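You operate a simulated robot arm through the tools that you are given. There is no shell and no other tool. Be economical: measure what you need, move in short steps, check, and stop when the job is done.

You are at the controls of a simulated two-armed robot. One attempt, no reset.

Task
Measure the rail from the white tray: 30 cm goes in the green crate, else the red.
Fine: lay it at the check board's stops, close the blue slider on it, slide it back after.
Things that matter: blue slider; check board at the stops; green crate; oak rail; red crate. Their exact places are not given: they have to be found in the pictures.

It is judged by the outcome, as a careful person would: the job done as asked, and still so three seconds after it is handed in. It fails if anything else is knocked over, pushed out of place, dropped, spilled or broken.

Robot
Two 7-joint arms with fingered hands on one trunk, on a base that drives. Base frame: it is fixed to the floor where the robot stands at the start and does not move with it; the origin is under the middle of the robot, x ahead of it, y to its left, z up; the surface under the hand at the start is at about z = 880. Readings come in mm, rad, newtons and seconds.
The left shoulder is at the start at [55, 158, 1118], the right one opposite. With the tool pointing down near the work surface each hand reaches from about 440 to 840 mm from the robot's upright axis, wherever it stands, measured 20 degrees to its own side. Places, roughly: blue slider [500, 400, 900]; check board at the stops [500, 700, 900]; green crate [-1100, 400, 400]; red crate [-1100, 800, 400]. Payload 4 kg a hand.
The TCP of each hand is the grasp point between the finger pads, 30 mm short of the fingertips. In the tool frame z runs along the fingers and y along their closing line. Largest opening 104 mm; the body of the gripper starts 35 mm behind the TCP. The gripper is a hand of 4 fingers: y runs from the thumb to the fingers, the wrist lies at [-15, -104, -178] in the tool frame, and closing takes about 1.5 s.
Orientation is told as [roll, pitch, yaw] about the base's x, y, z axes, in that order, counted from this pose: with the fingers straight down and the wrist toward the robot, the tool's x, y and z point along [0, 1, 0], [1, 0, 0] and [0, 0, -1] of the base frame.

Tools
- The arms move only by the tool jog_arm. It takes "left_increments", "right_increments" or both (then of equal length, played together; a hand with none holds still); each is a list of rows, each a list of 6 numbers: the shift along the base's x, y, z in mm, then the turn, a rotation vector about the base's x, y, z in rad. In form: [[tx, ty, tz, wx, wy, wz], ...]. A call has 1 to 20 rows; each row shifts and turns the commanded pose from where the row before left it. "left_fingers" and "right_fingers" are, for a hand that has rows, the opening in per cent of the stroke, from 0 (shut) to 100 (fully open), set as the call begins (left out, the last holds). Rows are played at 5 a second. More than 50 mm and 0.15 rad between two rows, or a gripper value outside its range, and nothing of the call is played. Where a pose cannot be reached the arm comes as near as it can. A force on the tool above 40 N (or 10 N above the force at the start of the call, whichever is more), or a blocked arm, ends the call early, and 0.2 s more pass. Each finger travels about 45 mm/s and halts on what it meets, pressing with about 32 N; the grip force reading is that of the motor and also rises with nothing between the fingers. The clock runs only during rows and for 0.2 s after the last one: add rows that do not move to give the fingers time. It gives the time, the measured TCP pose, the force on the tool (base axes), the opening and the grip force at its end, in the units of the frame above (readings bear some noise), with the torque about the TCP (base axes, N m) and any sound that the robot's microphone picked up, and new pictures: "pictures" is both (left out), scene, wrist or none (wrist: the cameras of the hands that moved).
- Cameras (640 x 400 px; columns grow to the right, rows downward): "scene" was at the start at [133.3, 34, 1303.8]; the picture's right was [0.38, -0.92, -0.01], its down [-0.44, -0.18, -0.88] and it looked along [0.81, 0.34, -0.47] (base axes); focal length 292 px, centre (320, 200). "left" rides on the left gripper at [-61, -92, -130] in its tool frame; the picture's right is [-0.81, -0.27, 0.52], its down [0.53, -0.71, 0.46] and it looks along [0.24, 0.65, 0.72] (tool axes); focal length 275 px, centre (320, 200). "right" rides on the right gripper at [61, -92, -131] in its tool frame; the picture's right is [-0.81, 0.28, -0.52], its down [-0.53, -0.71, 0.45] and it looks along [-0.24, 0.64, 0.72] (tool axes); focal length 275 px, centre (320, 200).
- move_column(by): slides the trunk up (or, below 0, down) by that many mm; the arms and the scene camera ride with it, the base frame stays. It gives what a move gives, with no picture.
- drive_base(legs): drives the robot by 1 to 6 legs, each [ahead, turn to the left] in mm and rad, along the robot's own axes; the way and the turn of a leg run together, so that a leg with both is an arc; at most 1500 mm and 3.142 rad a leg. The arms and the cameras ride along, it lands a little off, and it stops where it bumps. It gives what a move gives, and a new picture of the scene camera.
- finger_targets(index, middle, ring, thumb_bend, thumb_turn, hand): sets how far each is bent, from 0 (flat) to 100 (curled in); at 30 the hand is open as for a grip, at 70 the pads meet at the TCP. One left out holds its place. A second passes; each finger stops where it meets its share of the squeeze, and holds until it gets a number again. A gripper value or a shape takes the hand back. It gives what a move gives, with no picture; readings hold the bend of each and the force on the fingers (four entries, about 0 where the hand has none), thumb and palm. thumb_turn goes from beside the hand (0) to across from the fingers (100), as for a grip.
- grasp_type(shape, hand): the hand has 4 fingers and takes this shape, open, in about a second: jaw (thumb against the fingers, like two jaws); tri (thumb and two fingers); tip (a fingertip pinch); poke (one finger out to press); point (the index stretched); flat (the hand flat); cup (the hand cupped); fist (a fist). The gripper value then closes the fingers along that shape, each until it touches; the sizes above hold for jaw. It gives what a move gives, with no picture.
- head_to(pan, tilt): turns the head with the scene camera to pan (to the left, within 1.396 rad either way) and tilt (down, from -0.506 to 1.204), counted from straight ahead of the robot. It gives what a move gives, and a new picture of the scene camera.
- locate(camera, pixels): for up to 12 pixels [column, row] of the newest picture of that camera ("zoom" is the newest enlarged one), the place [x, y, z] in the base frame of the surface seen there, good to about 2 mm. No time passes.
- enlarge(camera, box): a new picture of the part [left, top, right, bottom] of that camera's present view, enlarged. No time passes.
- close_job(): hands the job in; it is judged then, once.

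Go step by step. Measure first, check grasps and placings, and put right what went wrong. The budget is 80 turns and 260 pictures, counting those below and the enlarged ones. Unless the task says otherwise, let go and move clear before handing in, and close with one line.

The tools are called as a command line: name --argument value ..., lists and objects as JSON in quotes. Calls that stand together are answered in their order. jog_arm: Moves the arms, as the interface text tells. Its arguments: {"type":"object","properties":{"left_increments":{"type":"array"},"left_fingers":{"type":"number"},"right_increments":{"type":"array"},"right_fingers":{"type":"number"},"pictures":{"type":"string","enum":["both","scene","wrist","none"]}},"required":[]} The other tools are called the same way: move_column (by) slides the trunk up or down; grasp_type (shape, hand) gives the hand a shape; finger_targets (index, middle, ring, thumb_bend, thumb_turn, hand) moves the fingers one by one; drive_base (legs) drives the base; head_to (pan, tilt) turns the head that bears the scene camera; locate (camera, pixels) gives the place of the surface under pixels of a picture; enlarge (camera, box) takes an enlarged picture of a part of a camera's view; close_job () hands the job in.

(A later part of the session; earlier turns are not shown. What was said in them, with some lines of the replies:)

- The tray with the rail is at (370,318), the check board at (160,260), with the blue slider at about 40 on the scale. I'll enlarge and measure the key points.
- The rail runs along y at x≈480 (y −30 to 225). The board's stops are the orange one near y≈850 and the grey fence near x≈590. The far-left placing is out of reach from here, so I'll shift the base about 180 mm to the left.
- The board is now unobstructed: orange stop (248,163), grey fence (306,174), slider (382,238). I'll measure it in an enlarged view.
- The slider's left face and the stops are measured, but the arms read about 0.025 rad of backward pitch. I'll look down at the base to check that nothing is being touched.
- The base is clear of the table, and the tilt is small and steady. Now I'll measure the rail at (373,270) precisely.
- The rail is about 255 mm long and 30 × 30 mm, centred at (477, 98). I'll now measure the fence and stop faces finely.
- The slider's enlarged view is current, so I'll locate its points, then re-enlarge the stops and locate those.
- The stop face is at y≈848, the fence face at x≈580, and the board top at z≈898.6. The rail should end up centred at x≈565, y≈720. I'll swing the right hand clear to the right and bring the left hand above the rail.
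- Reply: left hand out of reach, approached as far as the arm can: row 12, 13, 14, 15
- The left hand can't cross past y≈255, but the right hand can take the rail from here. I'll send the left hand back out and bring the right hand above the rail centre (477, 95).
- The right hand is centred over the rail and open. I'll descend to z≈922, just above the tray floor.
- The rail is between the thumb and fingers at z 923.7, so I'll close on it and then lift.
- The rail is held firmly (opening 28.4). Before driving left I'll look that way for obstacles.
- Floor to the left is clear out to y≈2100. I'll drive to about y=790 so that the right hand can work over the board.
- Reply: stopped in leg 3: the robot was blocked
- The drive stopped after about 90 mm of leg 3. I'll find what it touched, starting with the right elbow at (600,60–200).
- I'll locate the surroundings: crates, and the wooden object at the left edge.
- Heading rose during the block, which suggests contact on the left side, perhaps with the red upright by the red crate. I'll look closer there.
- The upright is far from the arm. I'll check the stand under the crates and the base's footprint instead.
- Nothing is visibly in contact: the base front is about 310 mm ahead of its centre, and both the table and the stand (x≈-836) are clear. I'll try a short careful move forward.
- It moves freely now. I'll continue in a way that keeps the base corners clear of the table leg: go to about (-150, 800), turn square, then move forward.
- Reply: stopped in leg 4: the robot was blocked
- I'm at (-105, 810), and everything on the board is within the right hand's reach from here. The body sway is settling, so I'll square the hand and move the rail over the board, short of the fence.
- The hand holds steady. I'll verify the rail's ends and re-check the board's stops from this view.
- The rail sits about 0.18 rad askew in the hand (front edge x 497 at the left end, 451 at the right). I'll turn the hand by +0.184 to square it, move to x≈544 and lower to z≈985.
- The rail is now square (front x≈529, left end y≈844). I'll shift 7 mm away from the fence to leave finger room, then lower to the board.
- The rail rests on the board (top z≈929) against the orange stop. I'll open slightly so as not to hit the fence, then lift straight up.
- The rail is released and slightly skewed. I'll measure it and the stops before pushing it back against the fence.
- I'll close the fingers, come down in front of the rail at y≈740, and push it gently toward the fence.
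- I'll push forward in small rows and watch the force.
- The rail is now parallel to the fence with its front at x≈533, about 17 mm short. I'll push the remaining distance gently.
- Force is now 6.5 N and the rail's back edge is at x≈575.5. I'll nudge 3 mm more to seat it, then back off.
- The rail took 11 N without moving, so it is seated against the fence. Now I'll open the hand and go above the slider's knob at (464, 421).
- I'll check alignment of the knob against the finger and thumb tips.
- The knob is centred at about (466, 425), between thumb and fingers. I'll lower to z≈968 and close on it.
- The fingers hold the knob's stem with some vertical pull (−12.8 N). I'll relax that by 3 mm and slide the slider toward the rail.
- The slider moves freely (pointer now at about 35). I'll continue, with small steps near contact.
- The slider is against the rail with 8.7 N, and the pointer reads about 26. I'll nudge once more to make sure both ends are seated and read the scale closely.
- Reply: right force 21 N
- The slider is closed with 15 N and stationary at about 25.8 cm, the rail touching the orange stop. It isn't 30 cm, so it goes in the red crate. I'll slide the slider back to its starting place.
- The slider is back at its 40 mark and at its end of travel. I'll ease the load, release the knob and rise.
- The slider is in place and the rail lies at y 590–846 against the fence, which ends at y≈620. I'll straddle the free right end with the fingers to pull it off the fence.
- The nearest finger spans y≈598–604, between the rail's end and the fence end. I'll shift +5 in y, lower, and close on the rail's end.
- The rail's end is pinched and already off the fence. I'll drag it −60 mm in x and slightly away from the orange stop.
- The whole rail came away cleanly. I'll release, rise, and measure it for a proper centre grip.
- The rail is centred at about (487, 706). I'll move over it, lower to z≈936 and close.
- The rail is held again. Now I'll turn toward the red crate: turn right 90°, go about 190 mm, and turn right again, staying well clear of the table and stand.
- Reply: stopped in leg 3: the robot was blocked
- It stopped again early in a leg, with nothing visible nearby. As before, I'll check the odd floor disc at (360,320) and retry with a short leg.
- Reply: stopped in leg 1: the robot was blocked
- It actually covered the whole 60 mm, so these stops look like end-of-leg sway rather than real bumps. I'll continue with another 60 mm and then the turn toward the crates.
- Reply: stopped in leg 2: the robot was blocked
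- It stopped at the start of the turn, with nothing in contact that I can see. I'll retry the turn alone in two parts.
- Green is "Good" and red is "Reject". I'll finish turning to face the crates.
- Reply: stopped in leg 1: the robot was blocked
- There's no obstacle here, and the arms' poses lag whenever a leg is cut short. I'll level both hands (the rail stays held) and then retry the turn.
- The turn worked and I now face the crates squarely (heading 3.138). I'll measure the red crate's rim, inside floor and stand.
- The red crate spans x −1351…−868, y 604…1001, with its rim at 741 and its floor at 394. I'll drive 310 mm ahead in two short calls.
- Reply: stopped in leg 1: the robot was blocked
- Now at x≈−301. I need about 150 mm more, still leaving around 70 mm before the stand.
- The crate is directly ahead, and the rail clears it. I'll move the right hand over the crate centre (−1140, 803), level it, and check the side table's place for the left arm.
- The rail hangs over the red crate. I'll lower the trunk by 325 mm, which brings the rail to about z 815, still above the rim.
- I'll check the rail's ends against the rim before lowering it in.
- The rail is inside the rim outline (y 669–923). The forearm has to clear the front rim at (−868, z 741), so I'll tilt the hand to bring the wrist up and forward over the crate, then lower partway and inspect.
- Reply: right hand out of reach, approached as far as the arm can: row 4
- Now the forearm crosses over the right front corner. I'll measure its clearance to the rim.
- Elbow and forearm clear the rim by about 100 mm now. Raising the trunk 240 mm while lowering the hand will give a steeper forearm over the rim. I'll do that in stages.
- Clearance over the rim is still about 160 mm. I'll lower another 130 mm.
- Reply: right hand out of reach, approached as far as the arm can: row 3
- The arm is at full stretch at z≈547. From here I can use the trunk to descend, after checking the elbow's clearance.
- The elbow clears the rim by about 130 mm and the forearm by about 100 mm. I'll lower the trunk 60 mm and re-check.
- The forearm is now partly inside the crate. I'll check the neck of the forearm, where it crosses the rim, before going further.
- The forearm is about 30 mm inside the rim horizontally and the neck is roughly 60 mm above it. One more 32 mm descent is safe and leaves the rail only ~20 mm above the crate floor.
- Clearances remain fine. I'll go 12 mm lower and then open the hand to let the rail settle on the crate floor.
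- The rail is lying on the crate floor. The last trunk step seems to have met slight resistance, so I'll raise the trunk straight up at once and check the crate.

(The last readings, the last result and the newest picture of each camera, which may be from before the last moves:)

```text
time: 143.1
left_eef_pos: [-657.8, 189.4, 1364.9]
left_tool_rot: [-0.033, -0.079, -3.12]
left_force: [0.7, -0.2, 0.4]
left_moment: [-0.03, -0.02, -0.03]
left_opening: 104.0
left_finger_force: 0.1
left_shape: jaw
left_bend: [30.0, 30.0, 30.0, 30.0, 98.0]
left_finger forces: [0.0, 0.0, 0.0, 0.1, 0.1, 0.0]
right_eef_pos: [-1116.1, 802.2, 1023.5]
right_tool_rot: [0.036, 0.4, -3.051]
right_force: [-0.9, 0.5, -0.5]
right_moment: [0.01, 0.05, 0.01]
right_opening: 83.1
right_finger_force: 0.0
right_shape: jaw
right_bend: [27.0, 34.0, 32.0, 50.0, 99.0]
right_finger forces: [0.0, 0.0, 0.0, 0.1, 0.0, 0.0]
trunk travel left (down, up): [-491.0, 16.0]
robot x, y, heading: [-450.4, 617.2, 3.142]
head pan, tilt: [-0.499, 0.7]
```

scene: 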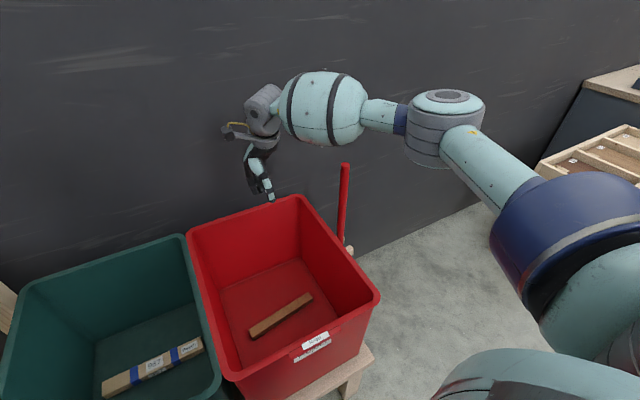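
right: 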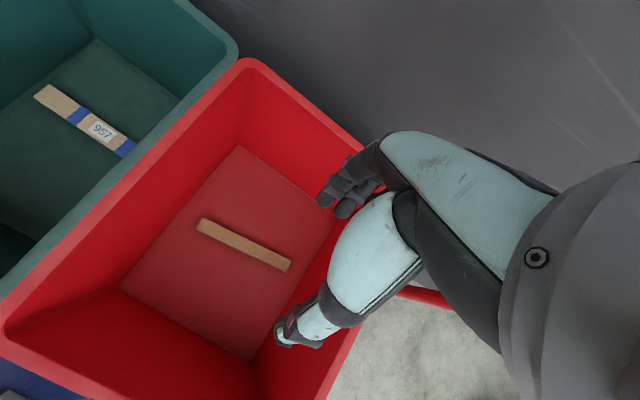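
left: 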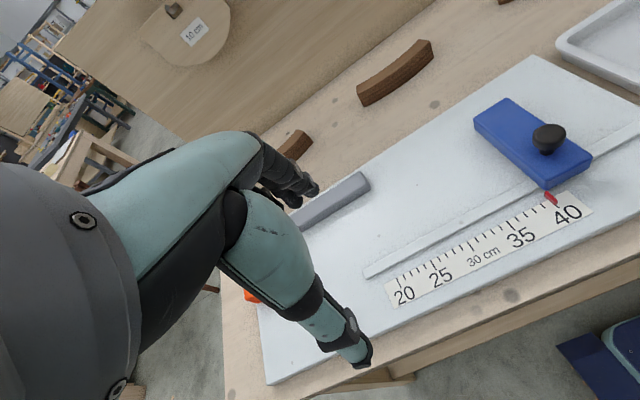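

The rail lies flat in the red crate. I'll verify that the crate hasn't moved.

locate --camera "scene" --pixels '[[378, 297], [190, 232], [300, 198], [228, 375], [280, 315], [370, 350], [212, 370]]'

drive_base --legs '[[-120, 0]]'

```text
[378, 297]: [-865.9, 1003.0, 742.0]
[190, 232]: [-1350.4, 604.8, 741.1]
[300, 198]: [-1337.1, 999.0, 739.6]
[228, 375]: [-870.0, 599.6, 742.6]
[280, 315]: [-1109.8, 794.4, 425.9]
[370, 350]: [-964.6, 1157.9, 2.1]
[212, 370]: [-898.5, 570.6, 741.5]
```

```text
time: 144.3
left_eef_pos: [-549.2, 186.3, 1362.0]
left_tool_rot: [-0.029, -0.056, -3.118]
left_force: [0.3, 0.1, -0.1]
left_moment: [-0.02, -0.01, -0.05]
left_opening: 104.3
left_finger_force: 0.0
left_shape: jaw
left_bend: [30.0, 30.0, 30.0, 30.0, 98.0]
left_finger forces: [0.1, 0.1, 0.0, 0.0, 0.0, 0.0]
right_eef_pos: [-1002.7, 800.1, 1014.2]
right_tool_rot: [0.036, 0.411, -3.052]
right_force: [-0.4, -0.1, -1.2]
right_moment: [0.03, 0.01, -0.01]
right_opening: 83.0
right_finger_force: 0.0
right_shape: jaw
right_bend: [27.0, 34.0, 32.0, 50.0, 99.0]
right_finger forces: [0.0, 0.0, 0.1, 0.2, 0.0, 0.0]
trunk travel left (down, up): [-491.0, 16.0]
robot x, y, heading: [-330.3, 620.6, 3.144]
head pan, tilt: [-0.499, 0.7]
```

scene: 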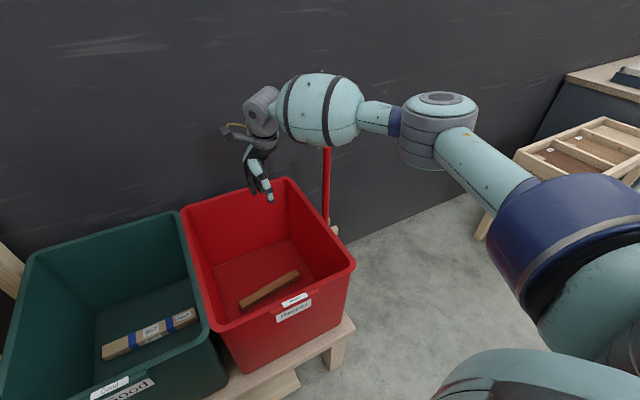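

The red crate stands where it was (rim corners agree with the earlier ones within a few mm). The rail lies flat on its floor, the slider is back at 40, and the hands are empty and clear, so I'll hand the job in.

close_job

```text
The job is handed in.
```

The rail measured about 26 cm on the check board (slider closed on it), not 30 cm, so it went in the red crate. The slider is back at 40.
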